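You operate a simulated robot arm through the tools that you are given. There is no shell and no other tool.

You are at the controls of a simulated robot arm. One attempt, no reset.

JOB
Seal the bag marked thick and lay it back.
Fine: set the heat dial first, 1 for thin film and 3 for thick; hold the arm down till the lamp is green.

Only the result counts: the job must be done as asked and must still hold three seconds after the hand-in. Knocking over, shifting, dropping, spilling or breaking anything else fails it. Lids that push on must go on centred and level and be pressed home; caps that screw on are set level and turned clockwise until they are tight.

ROBOT AND FRAMES
A 7-joint arm with a two-finger parallel gripper, fixed in place. Base frame: the origin is at the foot of the arm, x ahead of it, y to its left, z up; the work surface is at about z = 0.9. Lengths are in m, angles in rad, forces in N, time in s.
With the tool pointing down near the work surface it reaches from about 0.3 to 0.68 m from the base axis. Its first joint turns from -1.152 to 1.152 rad. Payload 1.57 kg.
The tool frame sits at the grasp point between the pads (the TCP): z along the fingers, y along the line on which they close. The tips reach 0.03 m beyond it. The gripper opens to 0.11 m. The fingers are 0.024 m wide and 0.012 m thick; the gripper's body (0.048 by 0.112 m) begins 0.078 m behind the TCP.
Orientation is that of the tool frame in the base frame, as a unit quaternion [x, y, z, w]. With the fingers straight down and closing along the base's y, the tool's x points along the base's -x, its y along +y and its z along -z.

CONTROLS
- The arm moves only by the tool arm_command. Its argument "targets" is a list of rows, each a list of 7 numbers: the turn, a rotation vector about the tool's x, y, z in rad, then the shift along the tool's x, y, z in m, then the finger opening in m, from 0 to 0.11. In form: [[rx, ry, rz, tx, ty, tz, gripper], ...]. A call has 1 to 20 rows; each row is the pose to reach, as a shift and turn from the pose commanded when the call began, along the tool's axes at that moment. A row lasts 0.2 s, in which the tool goes at most 0.05 m and 0.15 rad; a call with a longer step from one row to the next is refused whole, and so is a gripper value outside its range. Where a pose cannot be reached the arm comes as near as it can. A force on the tool above 40 N (or 10 N above the force at the start of the call, whichever is more), or a blocked arm, ends the call early, and 0.2 s more pass. The fingers move at their own pace (about 0.108 m/s each) and stop on an object; they squeeze with about 31 N. The grip force told is the motor's: it shows also when the fingers shut on nothing. Time passes only in rows, and 0.2 s behind the last, so rows that repeat a pose let the fingers close. The reply holds the time, the measured pose of the TCP, the force on the tool along the base axes, the opening and the grip force, in the units named above and with some noise, with the torque about the TCP (base axes, N m) and any sound that the robot's microphone picked up.
- Cameras (640 x 400 px; columns grow to the right, rows downward): "scene" is fixed at [0.1579, -0.3976, 1.4054]; the picture's right is [0.79, -0.61, 0.00], its down [-0.32, -0.42, -0.85] and it looks along [0.52, 0.68, -0.53] (base axes); focal length 221 px, centre (320, 200). "wrist" rides on the gripper at [0.07, 0.016, -0.141] in the tool frame; the picture's right is [-0.23, 0.97, 0.00], its down [-0.86, -0.20, -0.48] and it looks along [-0.47, -0.11, 0.88] (tool axes); focal length 222 px, centre (320, 200). There is no depth. A picture from a camera that has moved, and an enlarged one, comes with that camera's place and axes in the base frame and with its lens. The place of the scene camera against the robot may be out by one fixed shift of up to 0.012 m in any direction.
- grab_frame(camera): a new picture of that camera. No time passes.
- close_up(camera, box): a new picture of the part [left, top, right, bottom] of that camera's present view, enlarged. No time passes.
- job_done(): hands the job in; it is judged then, once.

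Nothing tells you positions but the pictures and the camera data. Unless the task says otherwise, let go and move clear before handing in.

The tools are called after "Request:" as name(argument=value, ...) on one line, values as JSON. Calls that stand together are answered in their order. arm_command: Moves the arm, as the interface text tells. Its arguments: {"type":"object","properties":{"targets":{"type":"array"}},"required":["targets"]} The other tools are called the same way: grab_frame (camera) takes a picture; close_up (camera, box) takes an enlarged picture of a part of a camera's view; job_done () hands the job in.

At the start:

```text
t: 0.0
eef_pos: [0.3514, 0.0806, 1.3079]
ee_rot: [0.0, 1.0, 0.0, 0.0]
force: [0.3, -1.0, -0.1]
wrist_torque: [0.0, 0.0, 0.01]
gripper_width: 0.1104
grasp_force: 0.2
```

scene: 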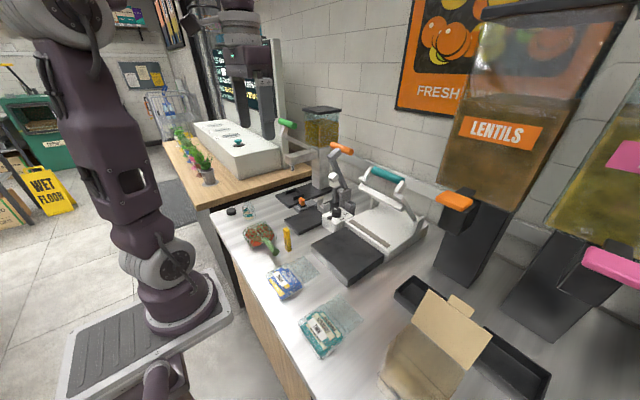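
wrist: 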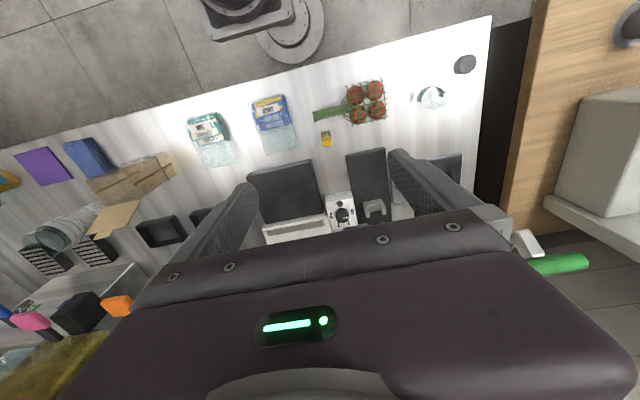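

I see a counter with two bags (blue and green labels), several sealers/machines and a box; I will take enlarged pictures to identify which bag is marked thick, and where the dial and the lamp are.

Request:
close_up(camera="scene", box=[220, 190, 380, 290])

Request:
close_up(camera="scene", box=[240, 260, 400, 360])

Request:
close_up(camera="scene", box=[300, 130, 460, 230])

Request:
close_up(camera="wrist", box=[170, 70, 330, 170])

Request:
close_up(camera="wrist", box=[230, 140, 430, 265])

```text
4.00 times, centred on (300, 240) of scene
camera zoom: at [0.1579, -0.3976, 1.4054], right [0.79, -0.61, 0.0], down [-0.32, -0.42, -0.85], along [0.52, 0.68, -0.53], focal length 886 px, centre (400, 40)
```

zoom: 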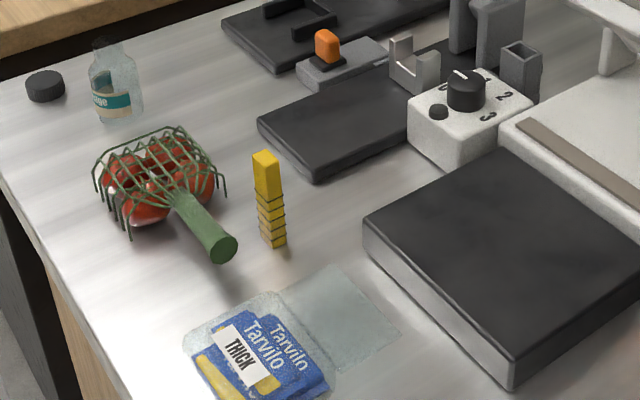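

```text
4.00 times, centred on (320, 310) of scene
camera zoom: at [0.1579, -0.3976, 1.4054], right [0.79, -0.61, 0.0], down [-0.32, -0.42, -0.85], along [0.52, 0.68, -0.53], focal length 886 px, centre (320, -240)
```

zoom: 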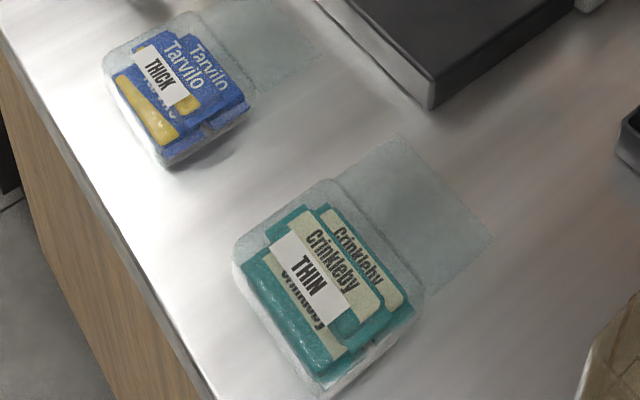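

```text
4.00 times, centred on (380, 180) of scene
camera zoom: at [0.1579, -0.3976, 1.4054], right [0.79, -0.61, 0.0], down [-0.32, -0.42, -0.85], along [0.52, 0.68, -0.53], focal length 886 px, centre (80, 280)
```

zoom: 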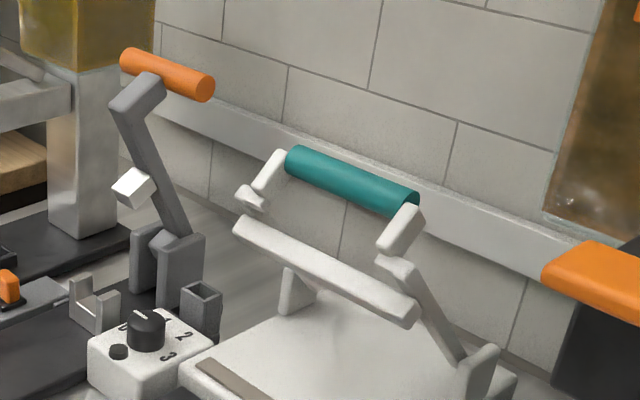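

```text
4.00 times, centred on (250, 120) of wrist
camera zoom: at [0.2821, 0.0988, 1.4491], right [0.23, 0.97, 0.0], down [0.86, -0.2, 0.48], along [0.47, -0.11, -0.88], focal length 888 px, centre (600, 520)
```

zoom: 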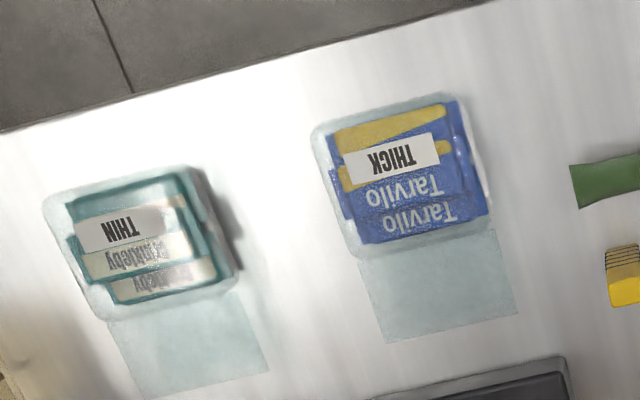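

```text
3.20 times, centred on (330, 202) of wrist
camera zoom: at [0.2821, 0.0988, 1.4491], right [0.23, 0.97, 0.0], down [0.86, -0.2, 0.48], along [0.47, -0.11, -0.88], focal length 711 px, centre (288, 192)
```

zoom: 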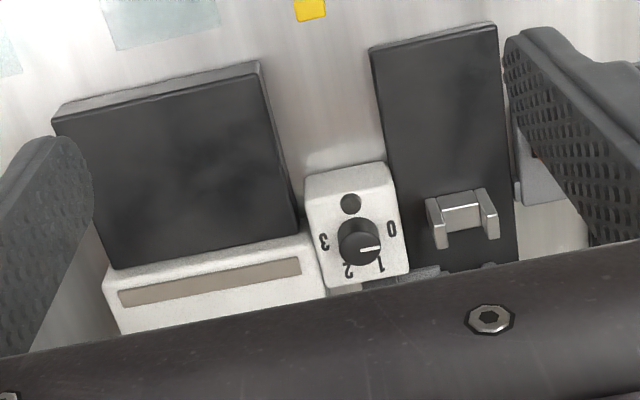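

The THICK bag is the blue one, lying at about x 0.29–0.42, y −0.03. The sealer's tray is ahead of it with the dial box on its left side. I'll move the camera forward and high to see the dial, strip and handle better.

Request:
arm_command(targets=[[0, 0, 0, -0.04, 0, 0, 0.11], [0, 0, 0, -0.08, 0.01, 0, 0.11], [0, 0, 0, -0.12, 0.02, 0, 0.11]])

```text
t: 0.8
eef_pos: [0.4728, 0.1, 1.3093]
ee_rot: [0.003, 1.0, 0.0, 0.003]
force: [-0.2, -0.6, -0.2]
wrist_torque: [0.09, 0.08, 0.02]
gripper_width: 0.1099
grasp_force: 0.1
```

The arm is now above the tray region at x 0.47; I'm taking pictures to read the dial and the sealer layout.

Request:
grab_frame(camera="wrist")

Request:
grab_frame(camera="scene")

Request:
close_up(camera="wrist", box=[260, 80, 420, 180])

Request:
close_up(camera="scene", box=[310, 190, 374, 230])

```text
taken
camera wrist: at [0.4031, 0.1174, 1.4483], right [0.23, 0.97, 0.0], down [0.85, -0.2, 0.48], along [0.47, -0.11, -0.88], focal length 222 px, centre (320, 200)
```

wrist: 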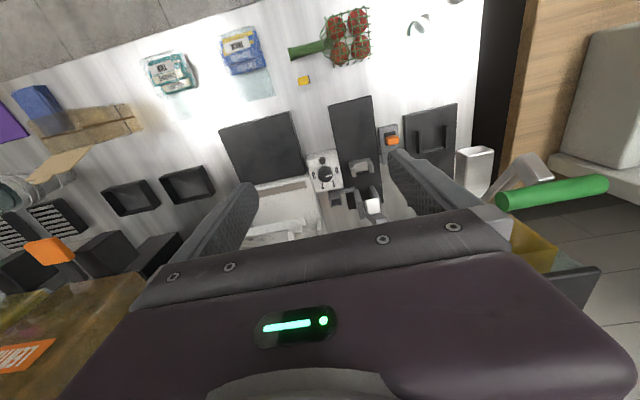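

```text
taken
```

scene: 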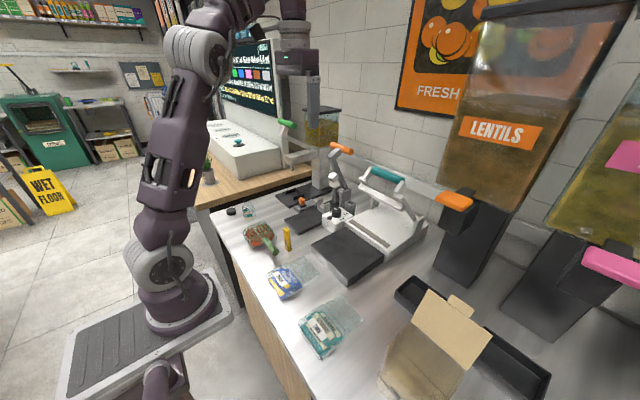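

```text
4.00 times, centred on (340, 130) of wrist
camera zoom: at [0.4031, 0.1174, 1.4483], right [0.23, 0.97, 0.0], down [0.85, -0.2, 0.48], along [0.47, -0.11, -0.88], focal length 888 px, centre (240, 480)
```

zoom: 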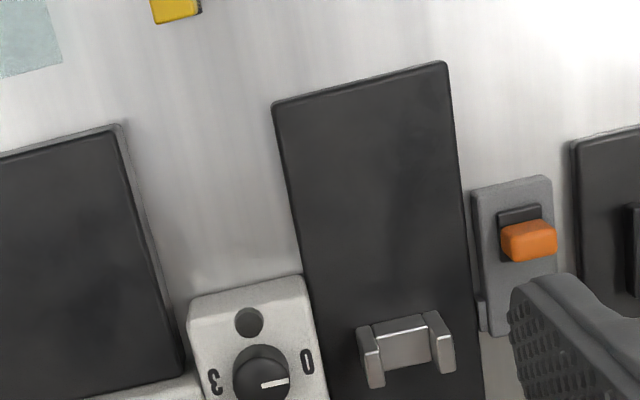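

```text
10.00 times, centred on (342, 210) of scene
camera zoom: at [0.158, -0.3978, 1.4053], right [0.79, -0.61, 0.0], down [-0.32, -0.42, -0.85], along [0.52, 0.68, -0.53], focal length 2214 px, centre (100, 100)
```

zoom: 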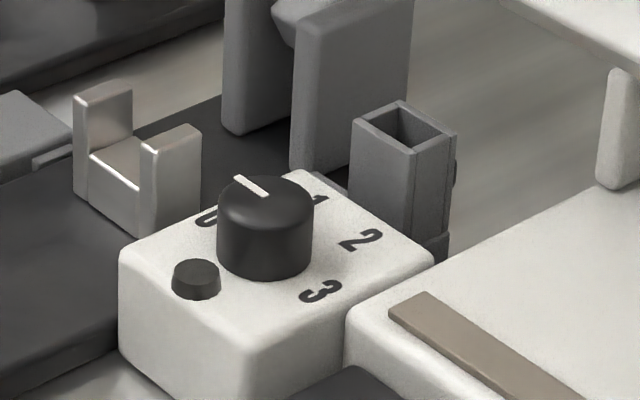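

The knob is a round cylinder with a white pointer, currently between 0 and 1. I'll zoom in to measure its exact angle and position.

Request:
close_up(camera="wrist", box=[292, 140, 356, 180])

Request:
close_up(camera="wrist", box=[240, 140, 400, 240])

Request:
close_up(camera="wrist", box=[200, 30, 296, 90])

Request:
close_up(camera="scene", box=[312, 150, 440, 230])

Request:
close_up(camera="scene", box=[256, 230, 352, 290])

Request:
close_up(camera="scene", box=[256, 250, 320, 310])

```text
10.00 times, centred on (324, 160) of wrist
camera zoom: at [0.4031, 0.1174, 1.4483], right [0.23, 0.97, 0.0], down [0.85, -0.2, 0.48], along [0.47, -0.11, -0.88], focal length 2221 px, centre (280, 600)
```

zoom: 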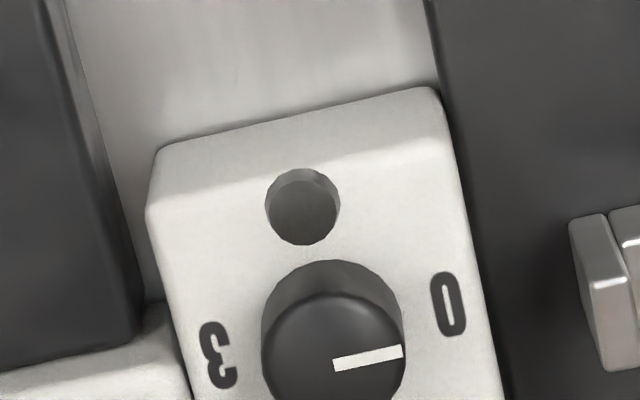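

```text
4.00 times, centred on (320, 190) of wrist
camera zoom: at [0.4031, 0.1174, 1.4483], right [0.23, 0.97, 0.0], down [0.85, -0.2, 0.48], along [0.47, -0.11, -0.88], focal length 888 px, centre (320, 240)
```

zoom: 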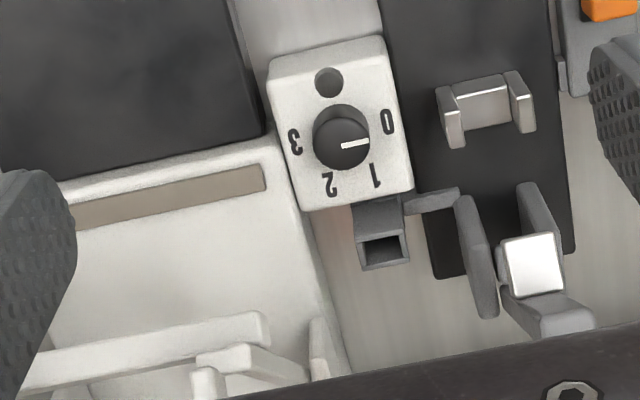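

```text
6.67 times, centred on (248, 60) of wrist
camera zoom: at [0.4031, 0.1174, 1.4483], right [0.23, 0.97, 0.0], down [0.85, -0.2, 0.48], along [0.47, -0.11, -0.88], focal length 1481 px, centre (800, 1133)
```

zoom: 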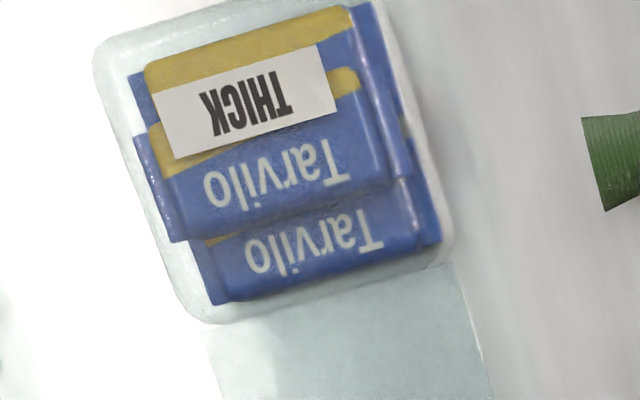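

```text
5.00 times, centred on (376, 190) of scene
camera zoom: at [0.158, -0.3978, 1.4053], right [0.79, -0.61, 0.0], down [-0.32, -0.42, -0.85], along [0.52, 0.68, -0.53], focal length 1107 px, centre (40, 250)
```

zoom: 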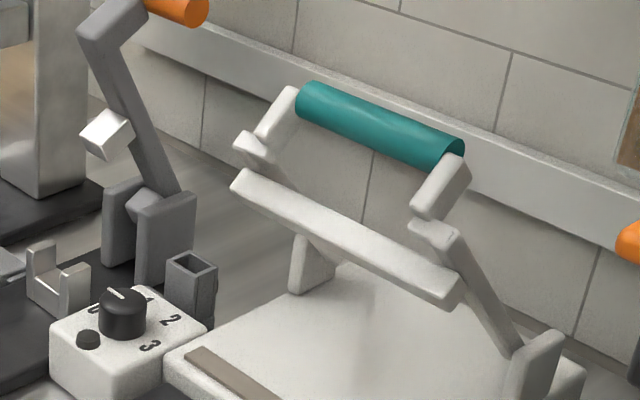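

```text
6.67 times, centred on (304, 260) of scene
camera zoom: at [0.158, -0.3978, 1.4053], right [0.79, -0.61, 0.0], down [-0.32, -0.42, -0.85], along [0.52, 0.68, -0.53], focal length 1476 px, centre (427, -200)
```

zoom: 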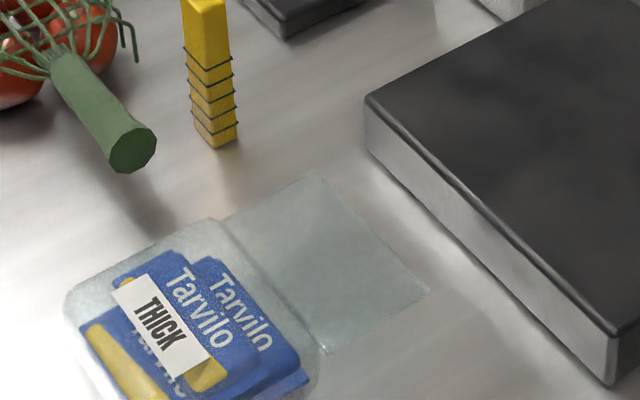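

```text
6.67 times, centred on (288, 280) of scene
camera zoom: at [0.158, -0.3978, 1.4053], right [0.79, -0.61, 0.0], down [-0.32, -0.42, -0.85], along [0.52, 0.68, -0.53], focal length 1476 px, centre (533, -333)
```

zoom: 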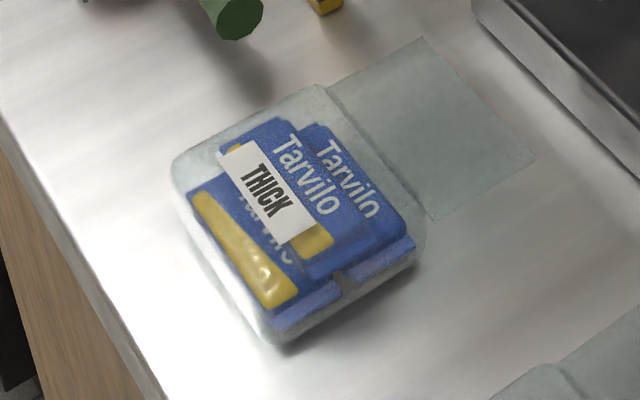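

The dial reads 0, with 0 facing +y and 3 facing −y, so 3 is a half turn clockwise. I need the height step between the tray and the sealing strip and the flap's height, so I'm zooming in on those.

Request:
close_up(camera="scene", box=[328, 210, 392, 250])

Request:
close_up(camera="scene", box=[350, 205, 430, 285])

Request:
close_up(camera="scene", box=[280, 250, 330, 290])

Request:
close_up(camera="scene", box=[350, 150, 430, 200])

```text
10.00 times, centred on (360, 230) of scene
camera zoom: at [0.158, -0.3978, 1.4053], right [0.79, -0.61, 0.0], down [-0.32, -0.42, -0.85], along [0.52, 0.68, -0.53], focal length 2214 px, centre (-80, -100)
```

zoom: 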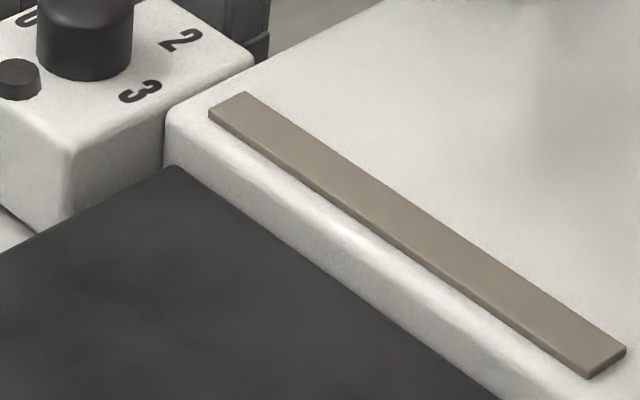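

```text
5.00 times, centred on (390, 245) of scene
camera zoom: at [0.158, -0.3978, 1.4053], right [0.79, -0.61, 0.0], down [-0.32, -0.42, -0.85], along [0.52, 0.68, -0.53], focal length 1107 px, centre (-30, -25)
```

zoom: 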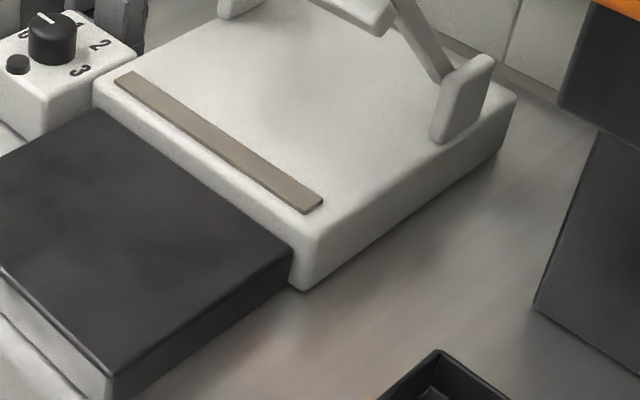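

```text
10.00 times, centred on (305, 270) of scene
camera zoom: at [0.158, -0.3978, 1.4053], right [0.79, -0.61, 0.0], down [-0.32, -0.42, -0.85], along [0.52, 0.68, -0.53], focal length 2214 px, centre (470, -500)
```

zoom: 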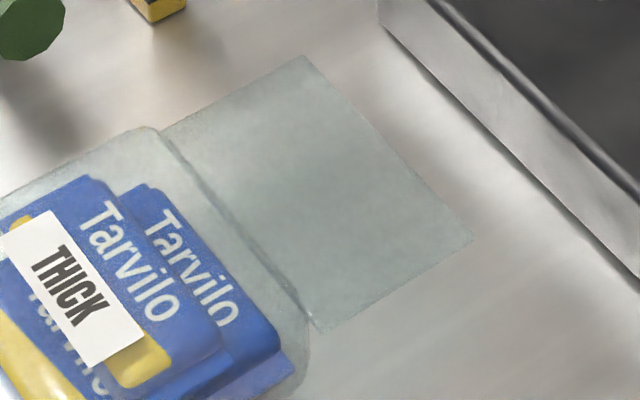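

```text
8.00 times, centred on (390, 175) of scene
camera zoom: at [0.158, -0.3978, 1.4053], right [0.79, -0.61, 0.0], down [-0.32, -0.42, -0.85], along [0.52, 0.68, -0.53], focal length 1771 px, centre (-240, 400)
```

zoom: 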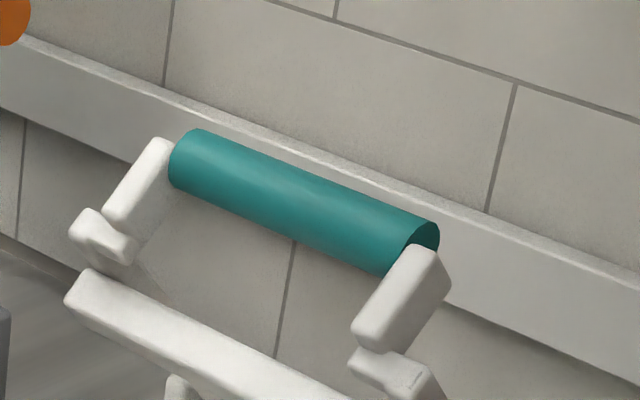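

The strip sits about 1–1.5 cm above the tray. Dial comes first: the knob is near (0.604, 0.083) with its top at about z 0.96, so I'll go above it at a height that clears the handles.

Request:
arm_command(targets=[[0, 0, 0, -0.044, -0.006, 0, 0.11], [0, 0, 0, -0.088, -0.012, 0, 0.11], [0, 0, 0, -0.131, -0.0174, 0, 0.07], [0, 0, 0, -0.131, -0.0174, 0.04, 0.06], [0, 0, 0, -0.131, -0.0174, 0.08, 0.06], [0, 0, 0, -0.131, -0.0174, 0.12, 0.06], [0, 0, 0, -0.131, -0.0174, 0.16, 0.06]])

Request:
grab_frame(camera="wrist")

Request:
grab_frame(camera="scene")

```text
t: 2.4
eef_pos: [0.602, 0.0851, 1.1493]
ee_rot: [0.0, 1.0, 0.0, 0.0]
force: [0.3, -0.3, -0.7]
wrist_torque: [-0.01, 0.01, 0.01]
gripper_width: 0.0599
grasp_force: 0.1
out of reach, approached as far as the arm can: row 1, 2, 3, 4, 5
```

```text
taken
camera wrist: at [0.5328, 0.1009, 1.289], right [0.23, 0.97, 0.0], down [0.85, -0.2, 0.48], along [0.47, -0.11, -0.88], focal length 222 px, centre (320, 200)
```

wrist: 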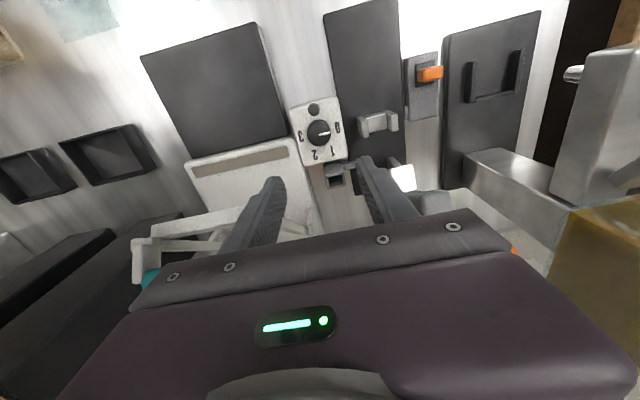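

```text
taken
```

scene: 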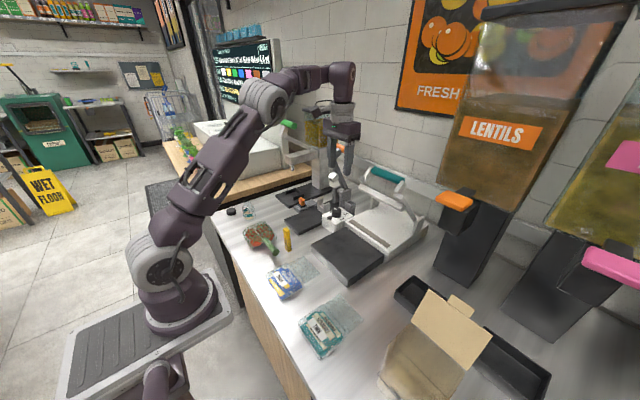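

I'm now hovering over the dial with the fingers at 6 cm opening. I'm zooming in to refine the knob's position and check clearance to the sealer's handle and the orange one.

Request:
close_up(camera="wrist", box=[280, 90, 376, 150])

Request:
close_up(camera="wrist", box=[120, 120, 440, 320])

Request:
close_up(camera="scene", box=[300, 120, 428, 220])

```text
6.67 times, centred on (328, 120) of wrist
camera zoom: at [0.5328, 0.1009, 1.289], right [0.23, 0.97, 0.0], down [0.85, -0.2, 0.48], along [0.47, -0.11, -0.88], focal length 1481 px, centre (267, 733)
```

zoom: 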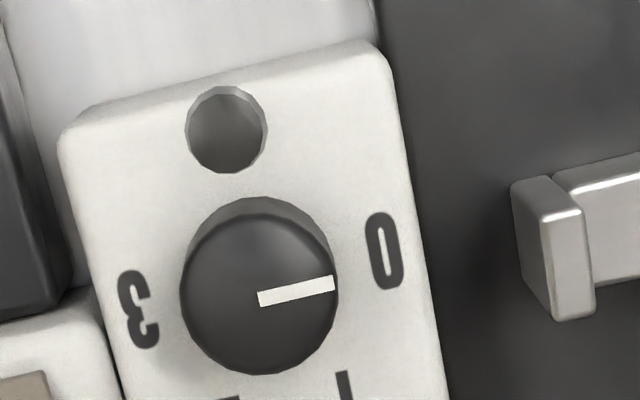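

```text
2.00 times, centred on (280, 220) of wrist
camera zoom: at [0.5328, 0.1009, 1.289], right [0.23, 0.97, 0.0], down [0.85, -0.2, 0.48], along [0.47, -0.11, -0.88], focal length 444 px, centre (400, 160)
```

zoom: 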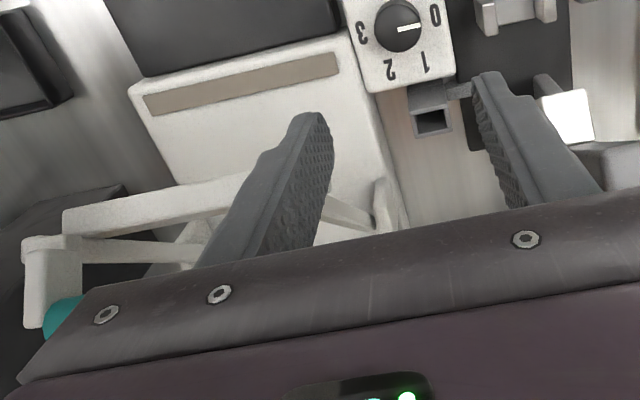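

```text
4.00 times, centred on (364, 170) of scene
camera zoom: at [0.158, -0.3976, 1.4054], right [0.79, -0.61, 0.0], down [-0.32, -0.42, -0.85], along [0.52, 0.68, -0.53], focal length 886 px, centre (144, 320)
```

zoom: 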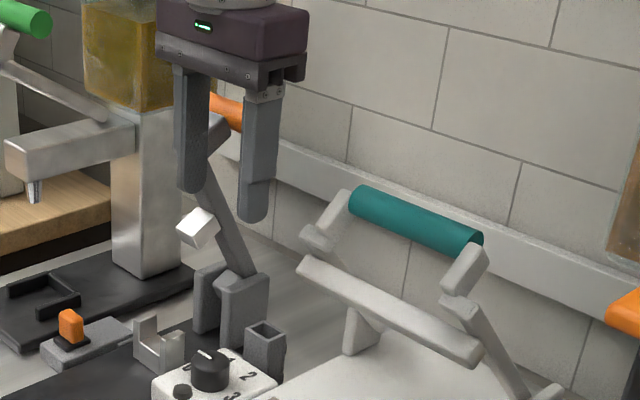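

The knob centre is at about (0.602, 0.0826), nearly under the tool, and the fingers are clear of both levers. I'll descend part way, narrow the fingers and check again.

Request:
arm_command(targets=[[0, 0, 0, 0.0005, -0.0012, 0.04, 0.055], [0, 0, 0, 0.0008, -0.0025, 0.08, 0.05], [0, 0, 0, 0.0008, -0.0025, 0.12, 0.05], [0, 0, 0, 0.0008, -0.0025, 0.12, 0.05]])

Request:
grab_frame(camera="wrist")

Request:
close_up(camera="wrist", box=[256, 110, 384, 190])

Request:
close_up(camera="scene", box=[310, 150, 390, 230])

```text
t: 3.4
eef_pos: [0.6019, 0.0838, 1.0278]
ee_rot: [0.0, 1.0, 0.0, 0.0]
force: [-0.4, -0.5, -0.4]
wrist_torque: [-0.03, -0.03, -0.02]
gripper_width: 0.0503
grasp_force: 0.1
```

```text
taken
camera wrist: at [0.5324, 0.0993, 1.1681], right [0.23, 0.97, 0.0], down [0.85, -0.2, 0.48], along [0.47, -0.11, -0.88], focal length 222 px, centre (320, 200)
```

wrist: 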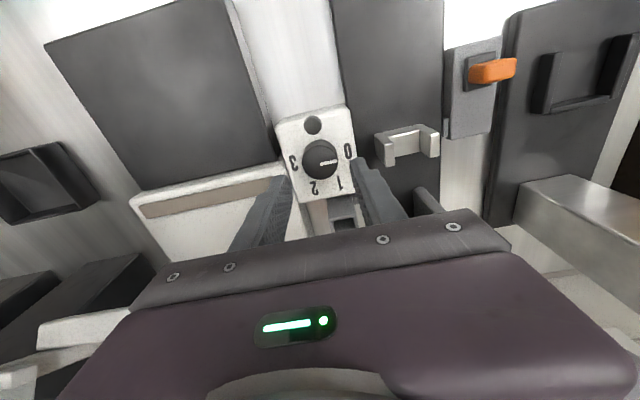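

```text
5.00 times, centred on (320, 150) of wrist
camera zoom: at [0.5324, 0.0993, 1.1681], right [0.23, 0.97, 0.0], down [0.85, -0.2, 0.48], along [0.47, -0.11, -0.88], focal length 1111 px, centre (320, 450)
```

zoom: 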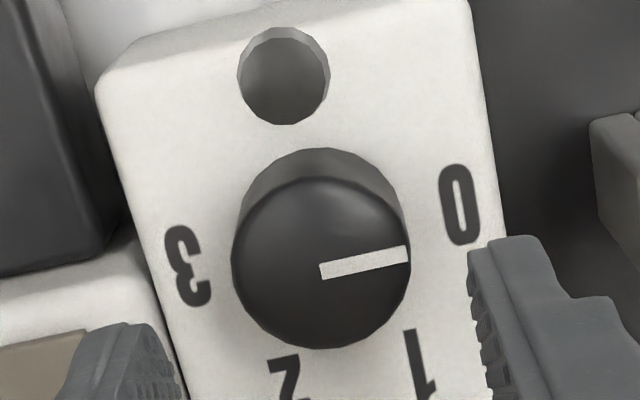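

```text
5.00 times, centred on (350, 190) of scene
camera zoom: at [0.1579, -0.3976, 1.4054], right [0.79, -0.61, 0.0], down [-0.32, -0.42, -0.85], along [0.52, 0.68, -0.53], focal length 1107 px, centre (170, 250)
```

zoom: 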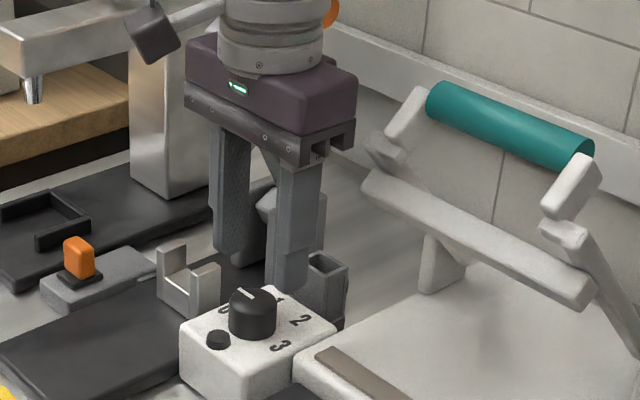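

The knob's top is at about z 0.97, centred near (0.601, 0.083). I'll lower so the tips grip about the top 1 cm of it, staying above the lamp stub, and close.

Request:
arm_command(targets=[[0, 0, 0, 0.0012, 0, 0.02, 0.05], [0, 0, 0, 0.0012, 0, 0.037, 0.05], [0, 0, 0, 0.0012, 0, 0.037, 0.028], [0, 0, 0, 0.0012, 0, 0.037, 0.028], [0, 0, 0, 0.0012, 0, 0.037, 0.028]])

Request:
close_up(camera="wrist", box=[256, 110, 384, 190])

Request:
close_up(camera="scene", box=[310, 150, 390, 230])

```text
t: 4.6
eef_pos: [0.6007, 0.0825, 0.9906]
ee_rot: [0.0, 1.0, 0.001, 0.0]
force: [-1.9, 8.3, 4.8]
wrist_torque: [0.31, -0.05, -0.02]
gripper_width: 0.0328
grasp_force: 40.7
```

```text
5.00 times, centred on (320, 150) of wrist
camera zoom: at [0.5309, 0.0999, 1.1314], right [0.23, 0.97, 0.0], down [0.85, -0.2, 0.48], along [0.47, -0.11, -0.88], focal length 1111 px, centre (320, 450)
```

zoom: 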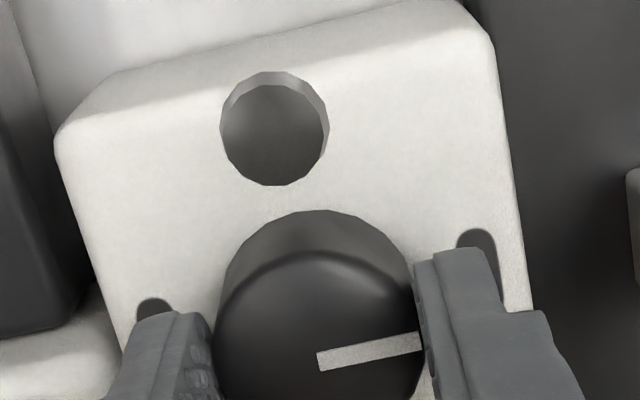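

```text
5.00 times, centred on (350, 190) of scene
camera zoom: at [0.1578, -0.3974, 1.4055], right [0.79, -0.61, 0.0], down [-0.32, -0.42, -0.85], along [0.52, 0.68, -0.53], focal length 1107 px, centre (170, 250)
```

zoom: 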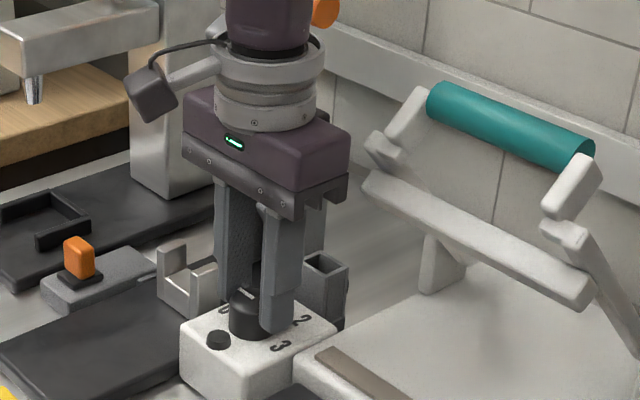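

The knob is held (opening 0.033). Now I turn it clockwise by a quarter turn while gripping.

Request:
arm_command(targets=[[0, 0, 0.1428, 0, 0, 0, 0.028], [0, 0, 0.2856, 0, 0, 0, 0.028], [0, 0, 0.4284, 0, 0, 0, 0.028], [0, 0, 0.5712, 0, 0, 0, 0.028], [0, 0, 0.714, 0, 0, 0, 0.028], [0, 0, 0.8568, 0, 0, 0, 0.028], [0, 0, 0.9996, 0, 0, 0, 0.028], [0, 0, 1.1424, 0, 0, 0, 0.028], [0, 0, 1.2852, 0, 0, 0, 0.028], [0, 0, 1.428, 0, 0, 0, 0.028], [0, 0, 1.5708, 0, 0, 0, 0.028], [0, 0, 1.5708, 0, 0, 0, 0.028]])

Request:
close_up(camera="wrist", box=[256, 110, 384, 190])

Request:
close_up(camera="scene", box=[310, 150, 390, 230])

```text
t: 7.0
eef_pos: [0.6001, 0.0821, 0.9915]
ee_rot: [0.696, 0.718, -0.002, 0.0]
force: [-22.8, -4.8, 0.1]
wrist_torque: [1.25, -5.59, 2.86]
gripper_width: 0.0328
grasp_force: 40.5
stopped in row 12: the force on the tool passed its limit at 49 N (the readings are from after the stop); the commanded pose is now the measured one
```

```text
5.00 times, centred on (320, 150) of wrist
camera zoom: at [0.6136, 0.1534, 1.1317], right [0.98, -0.2, 0.0], down [-0.17, -0.86, 0.48], along [-0.09, -0.47, -0.88], focal length 1111 px, centre (320, 450)
```

zoom: 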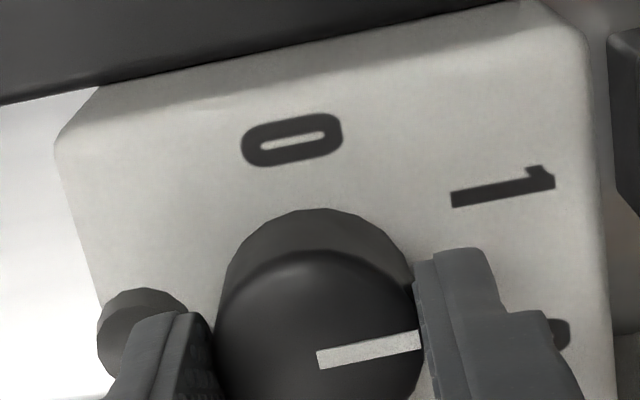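

```text
5.00 times, centred on (350, 190) of scene
camera zoom: at [0.1571, -0.3978, 1.4054], right [0.79, -0.61, 0.0], down [-0.32, -0.42, -0.85], along [0.52, 0.68, -0.53], focal length 1107 px, centre (170, 250)
```

zoom: 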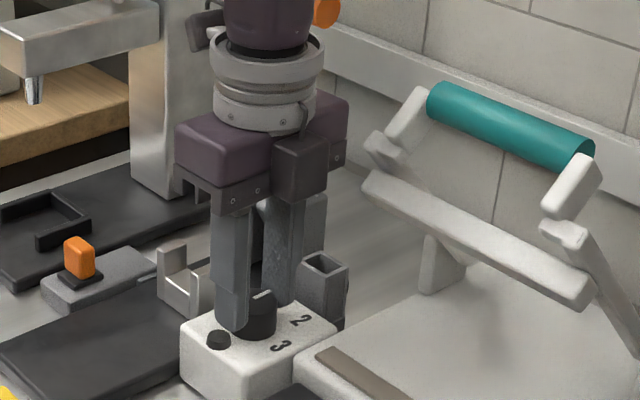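

The knob turned a quarter turn (about 88°), but the wrench points to the wrist camera housing having touched the neighbouring orange lever. I'll release the knob and rotate back the way I came, then check that nothing has moved.

Request:
arm_command(targets=[[0, 0, 0, 0, 0, 0, 0.05], [0, 0, -0.05, 0, 0, 0, 0.05], [0, 0, -0.2, 0, 0, 0, 0.05], [0, 0, -0.35, 0, 0, 0, 0.05]])

Request:
grab_frame(camera="scene")

Request:
close_up(camera="scene", box=[300, 120, 428, 220])

Request:
close_up(camera="wrist", box=[256, 110, 384, 190])

```text
t: 8.0
eef_pos: [0.6, 0.0825, 0.9911]
ee_rot: [0.561, 0.828, -0.002, 0.001]
force: [0.6, -0.3, 0.5]
wrist_torque: [0.0, 0.01, 0.0]
gripper_width: 0.05
grasp_force: 0.1
```

```text
taken
```

scene: 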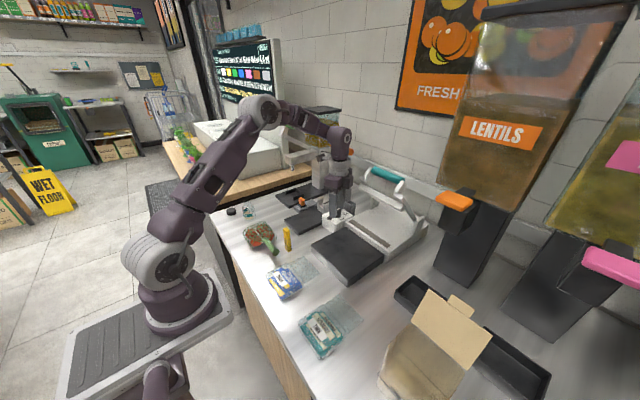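

```text
4.00 times, centred on (364, 170) of scene
camera zoom: at [0.1579, -0.3976, 1.4054], right [0.79, -0.61, 0.0], down [-0.32, -0.42, -0.85], along [0.52, 0.68, -0.53], focal length 886 px, centre (144, 320)
```

zoom: 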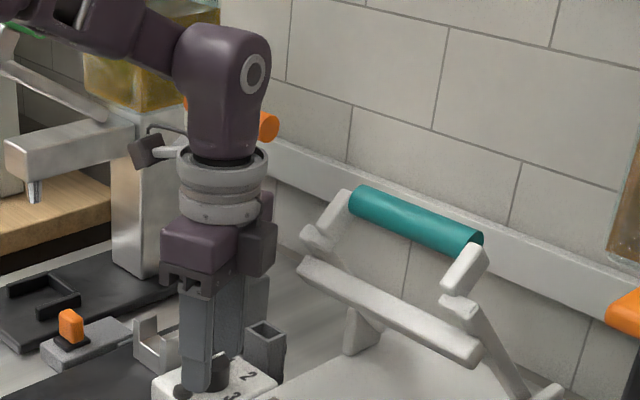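

```text
5.00 times, centred on (320, 150) of wrist
camera zoom: at [0.5899, 0.1541, 1.1313], right [0.99, 0.15, 0.0], down [0.13, -0.87, 0.48], along [0.07, -0.48, -0.88], focal length 1111 px, centre (320, 450)
```

zoom: 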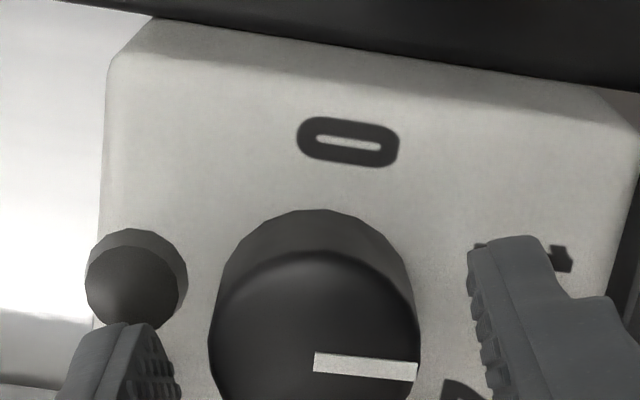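

Force is back to zero, the levers look unchanged, and the knob stays at about 88°. I'll rotate the open hand back to the start angle, regrip, and do the remaining turn in smaller portions that keep the camera away from the orange lever.

Request:
arm_command(targets=[[0, 0, -0.149, 0, 0, 0, 0.05], [0, 0, -0.298, 0, 0, 0, 0.05], [0, 0, -0.447, 0, 0, 0, 0.05], [0, 0, -0.596, 0, 0, 0, 0.05], [0, 0, -0.745, 0, 0, 0, 0.05], [0, 0, -0.894, 0, 0, 0, 0.05], [0, 0, -1.043, 0, 0, 0, 0.05], [0, 0, -1.19, 0, 0, 0, 0.05], [0, 0, -1.19, 0, 0, 0, 0.028], [0, 0, -1.19, 0, 0, 0, 0.028], [0, 0, -1.19, 0, 0, 0, 0.028]])

```text
t: 10.4
eef_pos: [0.6, 0.082, 0.9909]
ee_rot: [0.002, 1.0, 0.0, -0.001]
force: [0.5, 10.6, -0.6]
wrist_torque: [0.31, -0.11, 0.01]
gripper_width: 0.0331
grasp_force: 40.9
```

The knob is regripped. I'll turn it another ~46° clockwise.

Request:
arm_command(targets=[[0, 0, 0.137, 0, 0.001, 0, 0.028], [0, 0, 0.274, 0, 0.001, 0, 0.028], [0, 0, 0.411, 0, 0.001, 0, 0.028], [0, 0, 0.548, 0, 0.001, 0, 0.028], [0, 0, 0.685, 0, 0.001, 0, 0.028], [0, 0, 0.815, 0, 0.001, 0, 0.028], [0, 0, 0.815, 0, 0.001, 0, 0.028]])

Request:
close_up(camera="wrist", box=[256, 110, 384, 190])

```text
t: 12.0
eef_pos: [0.5996, 0.0828, 0.9909]
ee_rot: [0.399, 0.917, -0.003, 0.0]
force: [-2.8, 4.2, -4.8]
wrist_torque: [0.42, 0.29, -0.01]
gripper_width: 0.033
grasp_force: 40.8
```

```text
5.00 times, centred on (320, 150) of wrist
camera zoom: at [0.5648, 0.1462, 1.1312], right [0.87, 0.5, 0.0], down [0.44, -0.76, 0.48], along [0.24, -0.42, -0.88], focal length 1111 px, centre (320, 450)
```

zoom: 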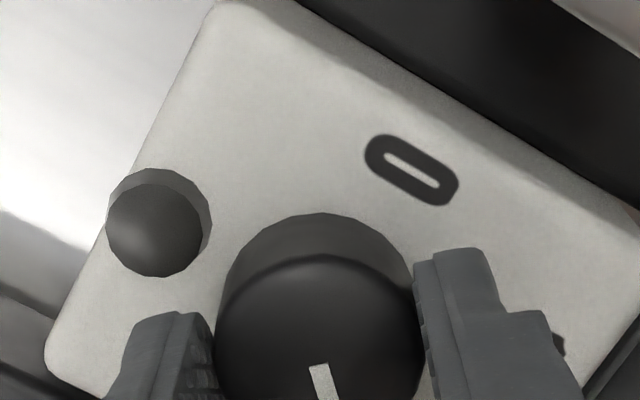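

The knob followed the hand (now at about 135°). I release, rotate back, and regrip for the last portion.

Request:
arm_command(targets=[[0, 0, 0, 0, 0, 0, 0.05], [0, 0, 0, 0, 0, 0, 0.05], [0, 0, -0.137, 0, 0, 0, 0.05], [0, 0, -0.274, 0, 0, 0, 0.05], [0, 0, -0.411, 0, 0, 0, 0.05], [0, 0, -0.548, 0, 0, 0, 0.05], [0, 0, -0.685, 0, 0, 0, 0.05], [0, 0, -0.815, 0, 0, 0, 0.05], [0, 0, -0.815, 0, 0, 0, 0.05]])

Request:
close_up(camera="wrist", box=[256, 130, 384, 210])

Request:
close_up(camera="scene", box=[312, 190, 376, 230])

```text
t: 14.0
eef_pos: [0.6001, 0.0836, 0.9909]
ee_rot: [0.002, 1.0, -0.002, -0.001]
force: [0.4, -0.2, -0.3]
wrist_torque: [0.02, 0.02, -0.01]
gripper_width: 0.0502
grasp_force: 0.1
```

```text
5.00 times, centred on (320, 170) of wrist
camera zoom: at [0.5307, 0.1007, 1.1317], right [0.23, 0.97, 0.0], down [0.86, -0.2, 0.48], along [0.46, -0.11, -0.88], focal length 1111 px, centre (320, 350)
```

zoom: 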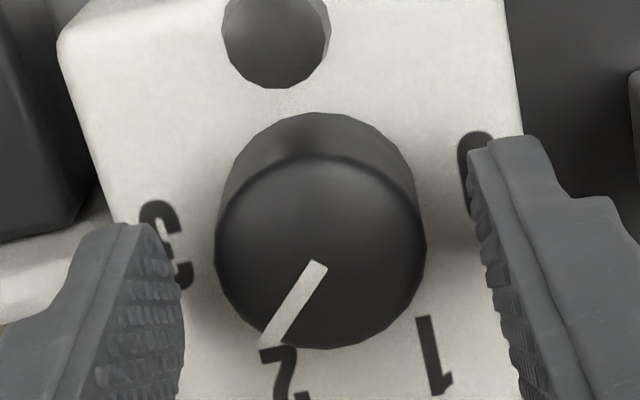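

```text
10.00 times, centred on (344, 210) of scene
camera zoom: at [0.1579, -0.3976, 1.4054], right [0.79, -0.61, 0.0], down [-0.32, -0.42, -0.85], along [0.52, 0.68, -0.53], focal length 2214 px, centre (80, 100)
```

zoom: 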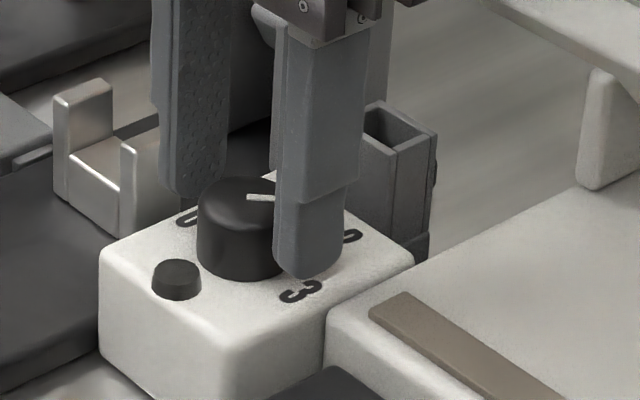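

The pointer is at about 133–135°, just past 2, as planned. I'll grip again and turn the last ~46° to 3.

Request:
arm_command(targets=[[0, 0, 0, 0, 0, 0, 0.028], [0, 0, 0, 0, 0, 0, 0.028], [0, 0, 0, 0, 0, 0, 0.028], [0, 0, 0.136, 0, 0, 0, 0.028], [0, 0, 0.272, 0, 0, 0, 0.028], [0, 0, 0.408, 0, 0, 0, 0.028], [0, 0, 0.544, 0, 0, 0, 0.028], [0, 0, 0.68, 0, 0, 0, 0.028], [0, 0, 0.81, 0, 0, 0, 0.028], [0, 0, 0.81, 0, 0, 0, 0.028]])

Request:
arm_command(targets=[[0, 0, 0, 0, 0, 0, 0.05], [0, 0, 0, 0, 0, 0, 0.05], [0, 0, 0, 0, 0, -0.03, 0.05], [0, 0, -0.137, 0, 0, -0.06, 0.05], [0, 0, -0.274, 0, 0, -0.06, 0.05], [0, 0, -0.411, 0, 0, -0.06, 0.05], [0, 0, -0.548, 0, 0, -0.06, 0.05], [0, 0, -0.685, 0, 0, -0.06, 0.05], [0, 0, -0.81, 0, 0, -0.06, 0.05], [0, 0, -0.81, 0, 0, -0.06, 0.05]])

Request:
close_up(camera="wrist", box=[256, 110, 384, 190])

Request:
close_up(camera="scene", box=[312, 190, 376, 230])

```text
t: 16.2
eef_pos: [0.5998, 0.0826, 0.9909]
ee_rot: [0.396, 0.918, -0.003, 0.001]
force: [-5.6, -0.6, -1.6]
wrist_torque: [-0.22, 0.09, 0.46]
gripper_width: 0.0331
grasp_force: 41.4
```

```text
t: 18.4
eef_pos: [0.5989, 0.0826, 1.05]
ee_rot: [0.0, 1.0, -0.002, -0.001]
force: [0.1, -0.5, -0.2]
wrist_torque: [0.0, 0.01, -0.01]
gripper_width: 0.0501
grasp_force: 0.0
```

```text
5.00 times, centred on (320, 150) of wrist
camera zoom: at [0.5307, 0.1009, 1.1915], right [0.23, 0.97, 0.0], down [0.86, -0.2, 0.48], along [0.46, -0.11, -0.88], focal length 1111 px, centre (320, 450)
```

zoom: 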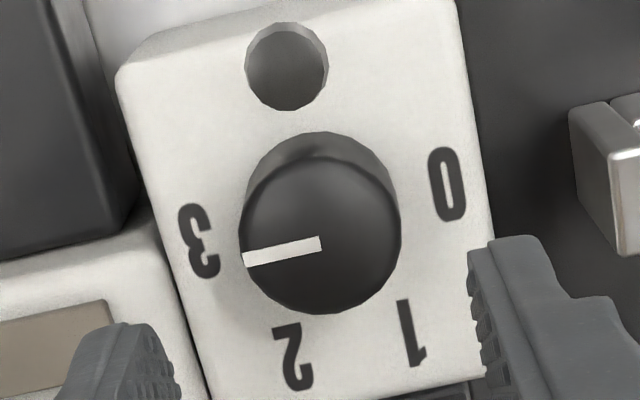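

```text
10.00 times, centred on (344, 210) of scene
camera zoom: at [0.1579, -0.3976, 1.4054], right [0.79, -0.61, 0.0], down [-0.32, -0.42, -0.85], along [0.52, 0.68, -0.53], focal length 2214 px, centre (80, 100)
```

zoom: 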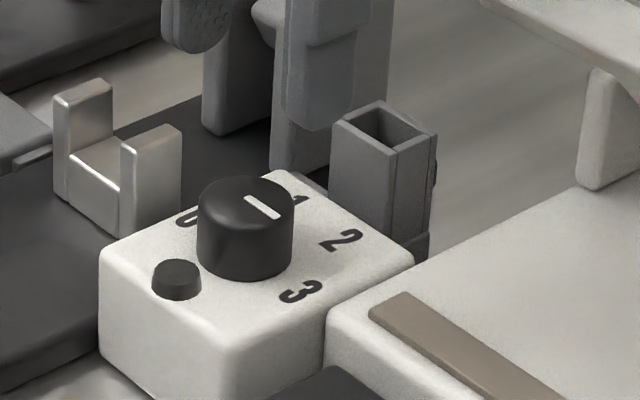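

The dial now reads 3. Next I'll rise and move over the THICK bag to measure its body and flap more closely.

Request:
arm_command(targets=[[0, 0, 0, 0, 0, -0.045, 0.06], [0, 0, 0, 0, 0, -0.09, 0.08], [0, 0, 0, 0.03, -0.02, -0.12, 0.1], [0, 0, 0, 0.07, -0.04, -0.12, 0.11], [0, 0, 0, 0.11, -0.06, -0.12, 0.11], [0, 0, 0, 0.15, -0.085, -0.12, 0.11], [0, 0, 0, 0.19, -0.11, -0.12, 0.11], [0, 0, 0, 0.23, -0.11, -0.09, 0.11]])

Request:
grab_frame(camera="wrist")

Request:
grab_frame(camera="scene")

```text
t: 20.2
eef_pos: [0.3705, -0.0268, 1.1406]
ee_rot: [0.001, 1.0, -0.002, 0.0]
force: [-0.3, 0.1, 0.0]
wrist_torque: [0.04, -0.04, 0.0]
gripper_width: 0.11
grasp_force: 0.0
```

```text
taken
camera wrist: at [0.3002, -0.0085, 1.2816], right [0.23, 0.97, 0.0], down [0.85, -0.2, 0.48], along [0.47, -0.11, -0.88], focal length 222 px, centre (320, 200)
```

wrist: 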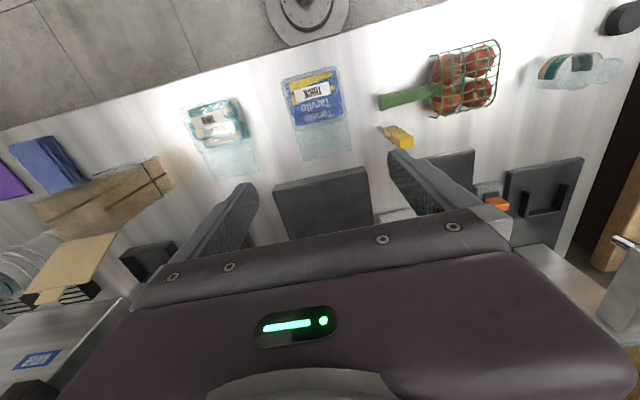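

```text
taken
```

scene: 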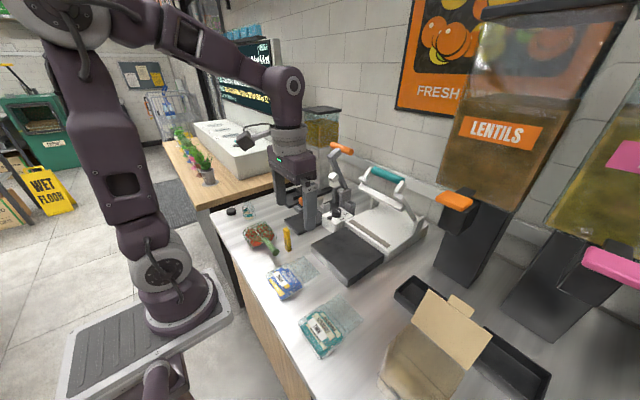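

The orange lever and other items look unchanged. I'm zooming in on the bag from here to locate its edges and the flap.

Request:
close_up(camera="wrist", box=[264, 60, 376, 130])

Request:
close_up(camera="wrist", box=[272, 100, 368, 160])

Request:
close_up(camera="wrist", box=[256, 130, 416, 230])

```text
5.71 times, centred on (320, 95) of wrist
camera zoom: at [0.3002, -0.0085, 1.2816], right [0.23, 0.97, 0.0], down [0.85, -0.2, 0.48], along [0.47, -0.11, -0.88], focal length 1269 px, centre (320, 800)
```

zoom: 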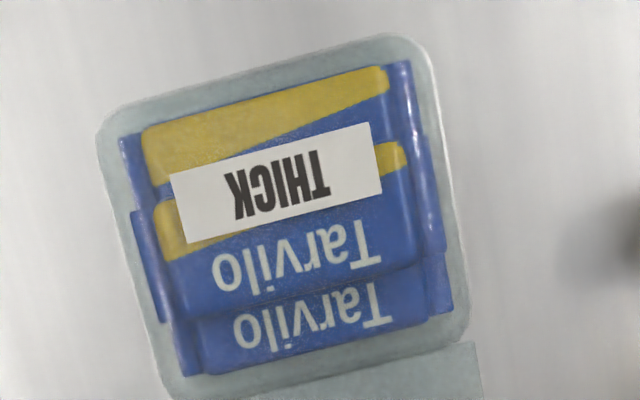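

```text
6.67 times, centred on (320, 130) of wrist
camera zoom: at [0.3002, -0.0085, 1.2816], right [0.23, 0.97, 0.0], down [0.85, -0.2, 0.48], along [0.47, -0.11, -0.88], focal length 1481 px, centre (320, 667)
```

zoom: 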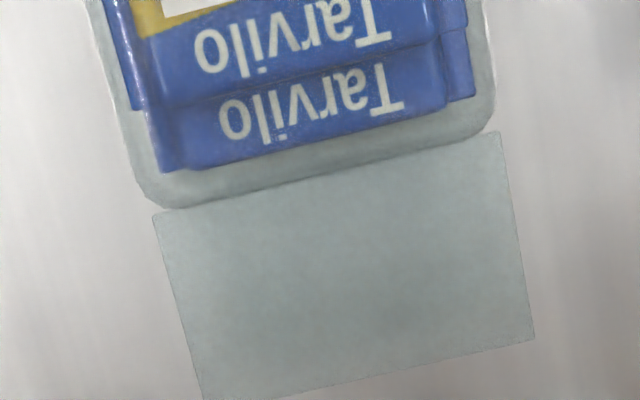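

```text
4.00 times, centred on (336, 180) of wrist
camera zoom: at [0.3002, -0.0085, 1.2816], right [0.23, 0.97, 0.0], down [0.85, -0.2, 0.48], along [0.47, -0.11, -0.88], focal length 888 px, centre (256, 280)
```

zoom: 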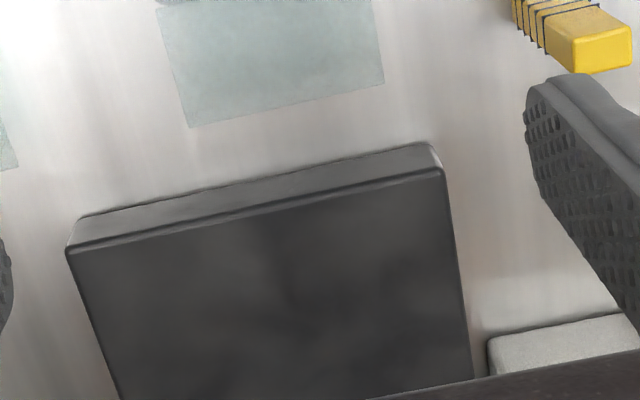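

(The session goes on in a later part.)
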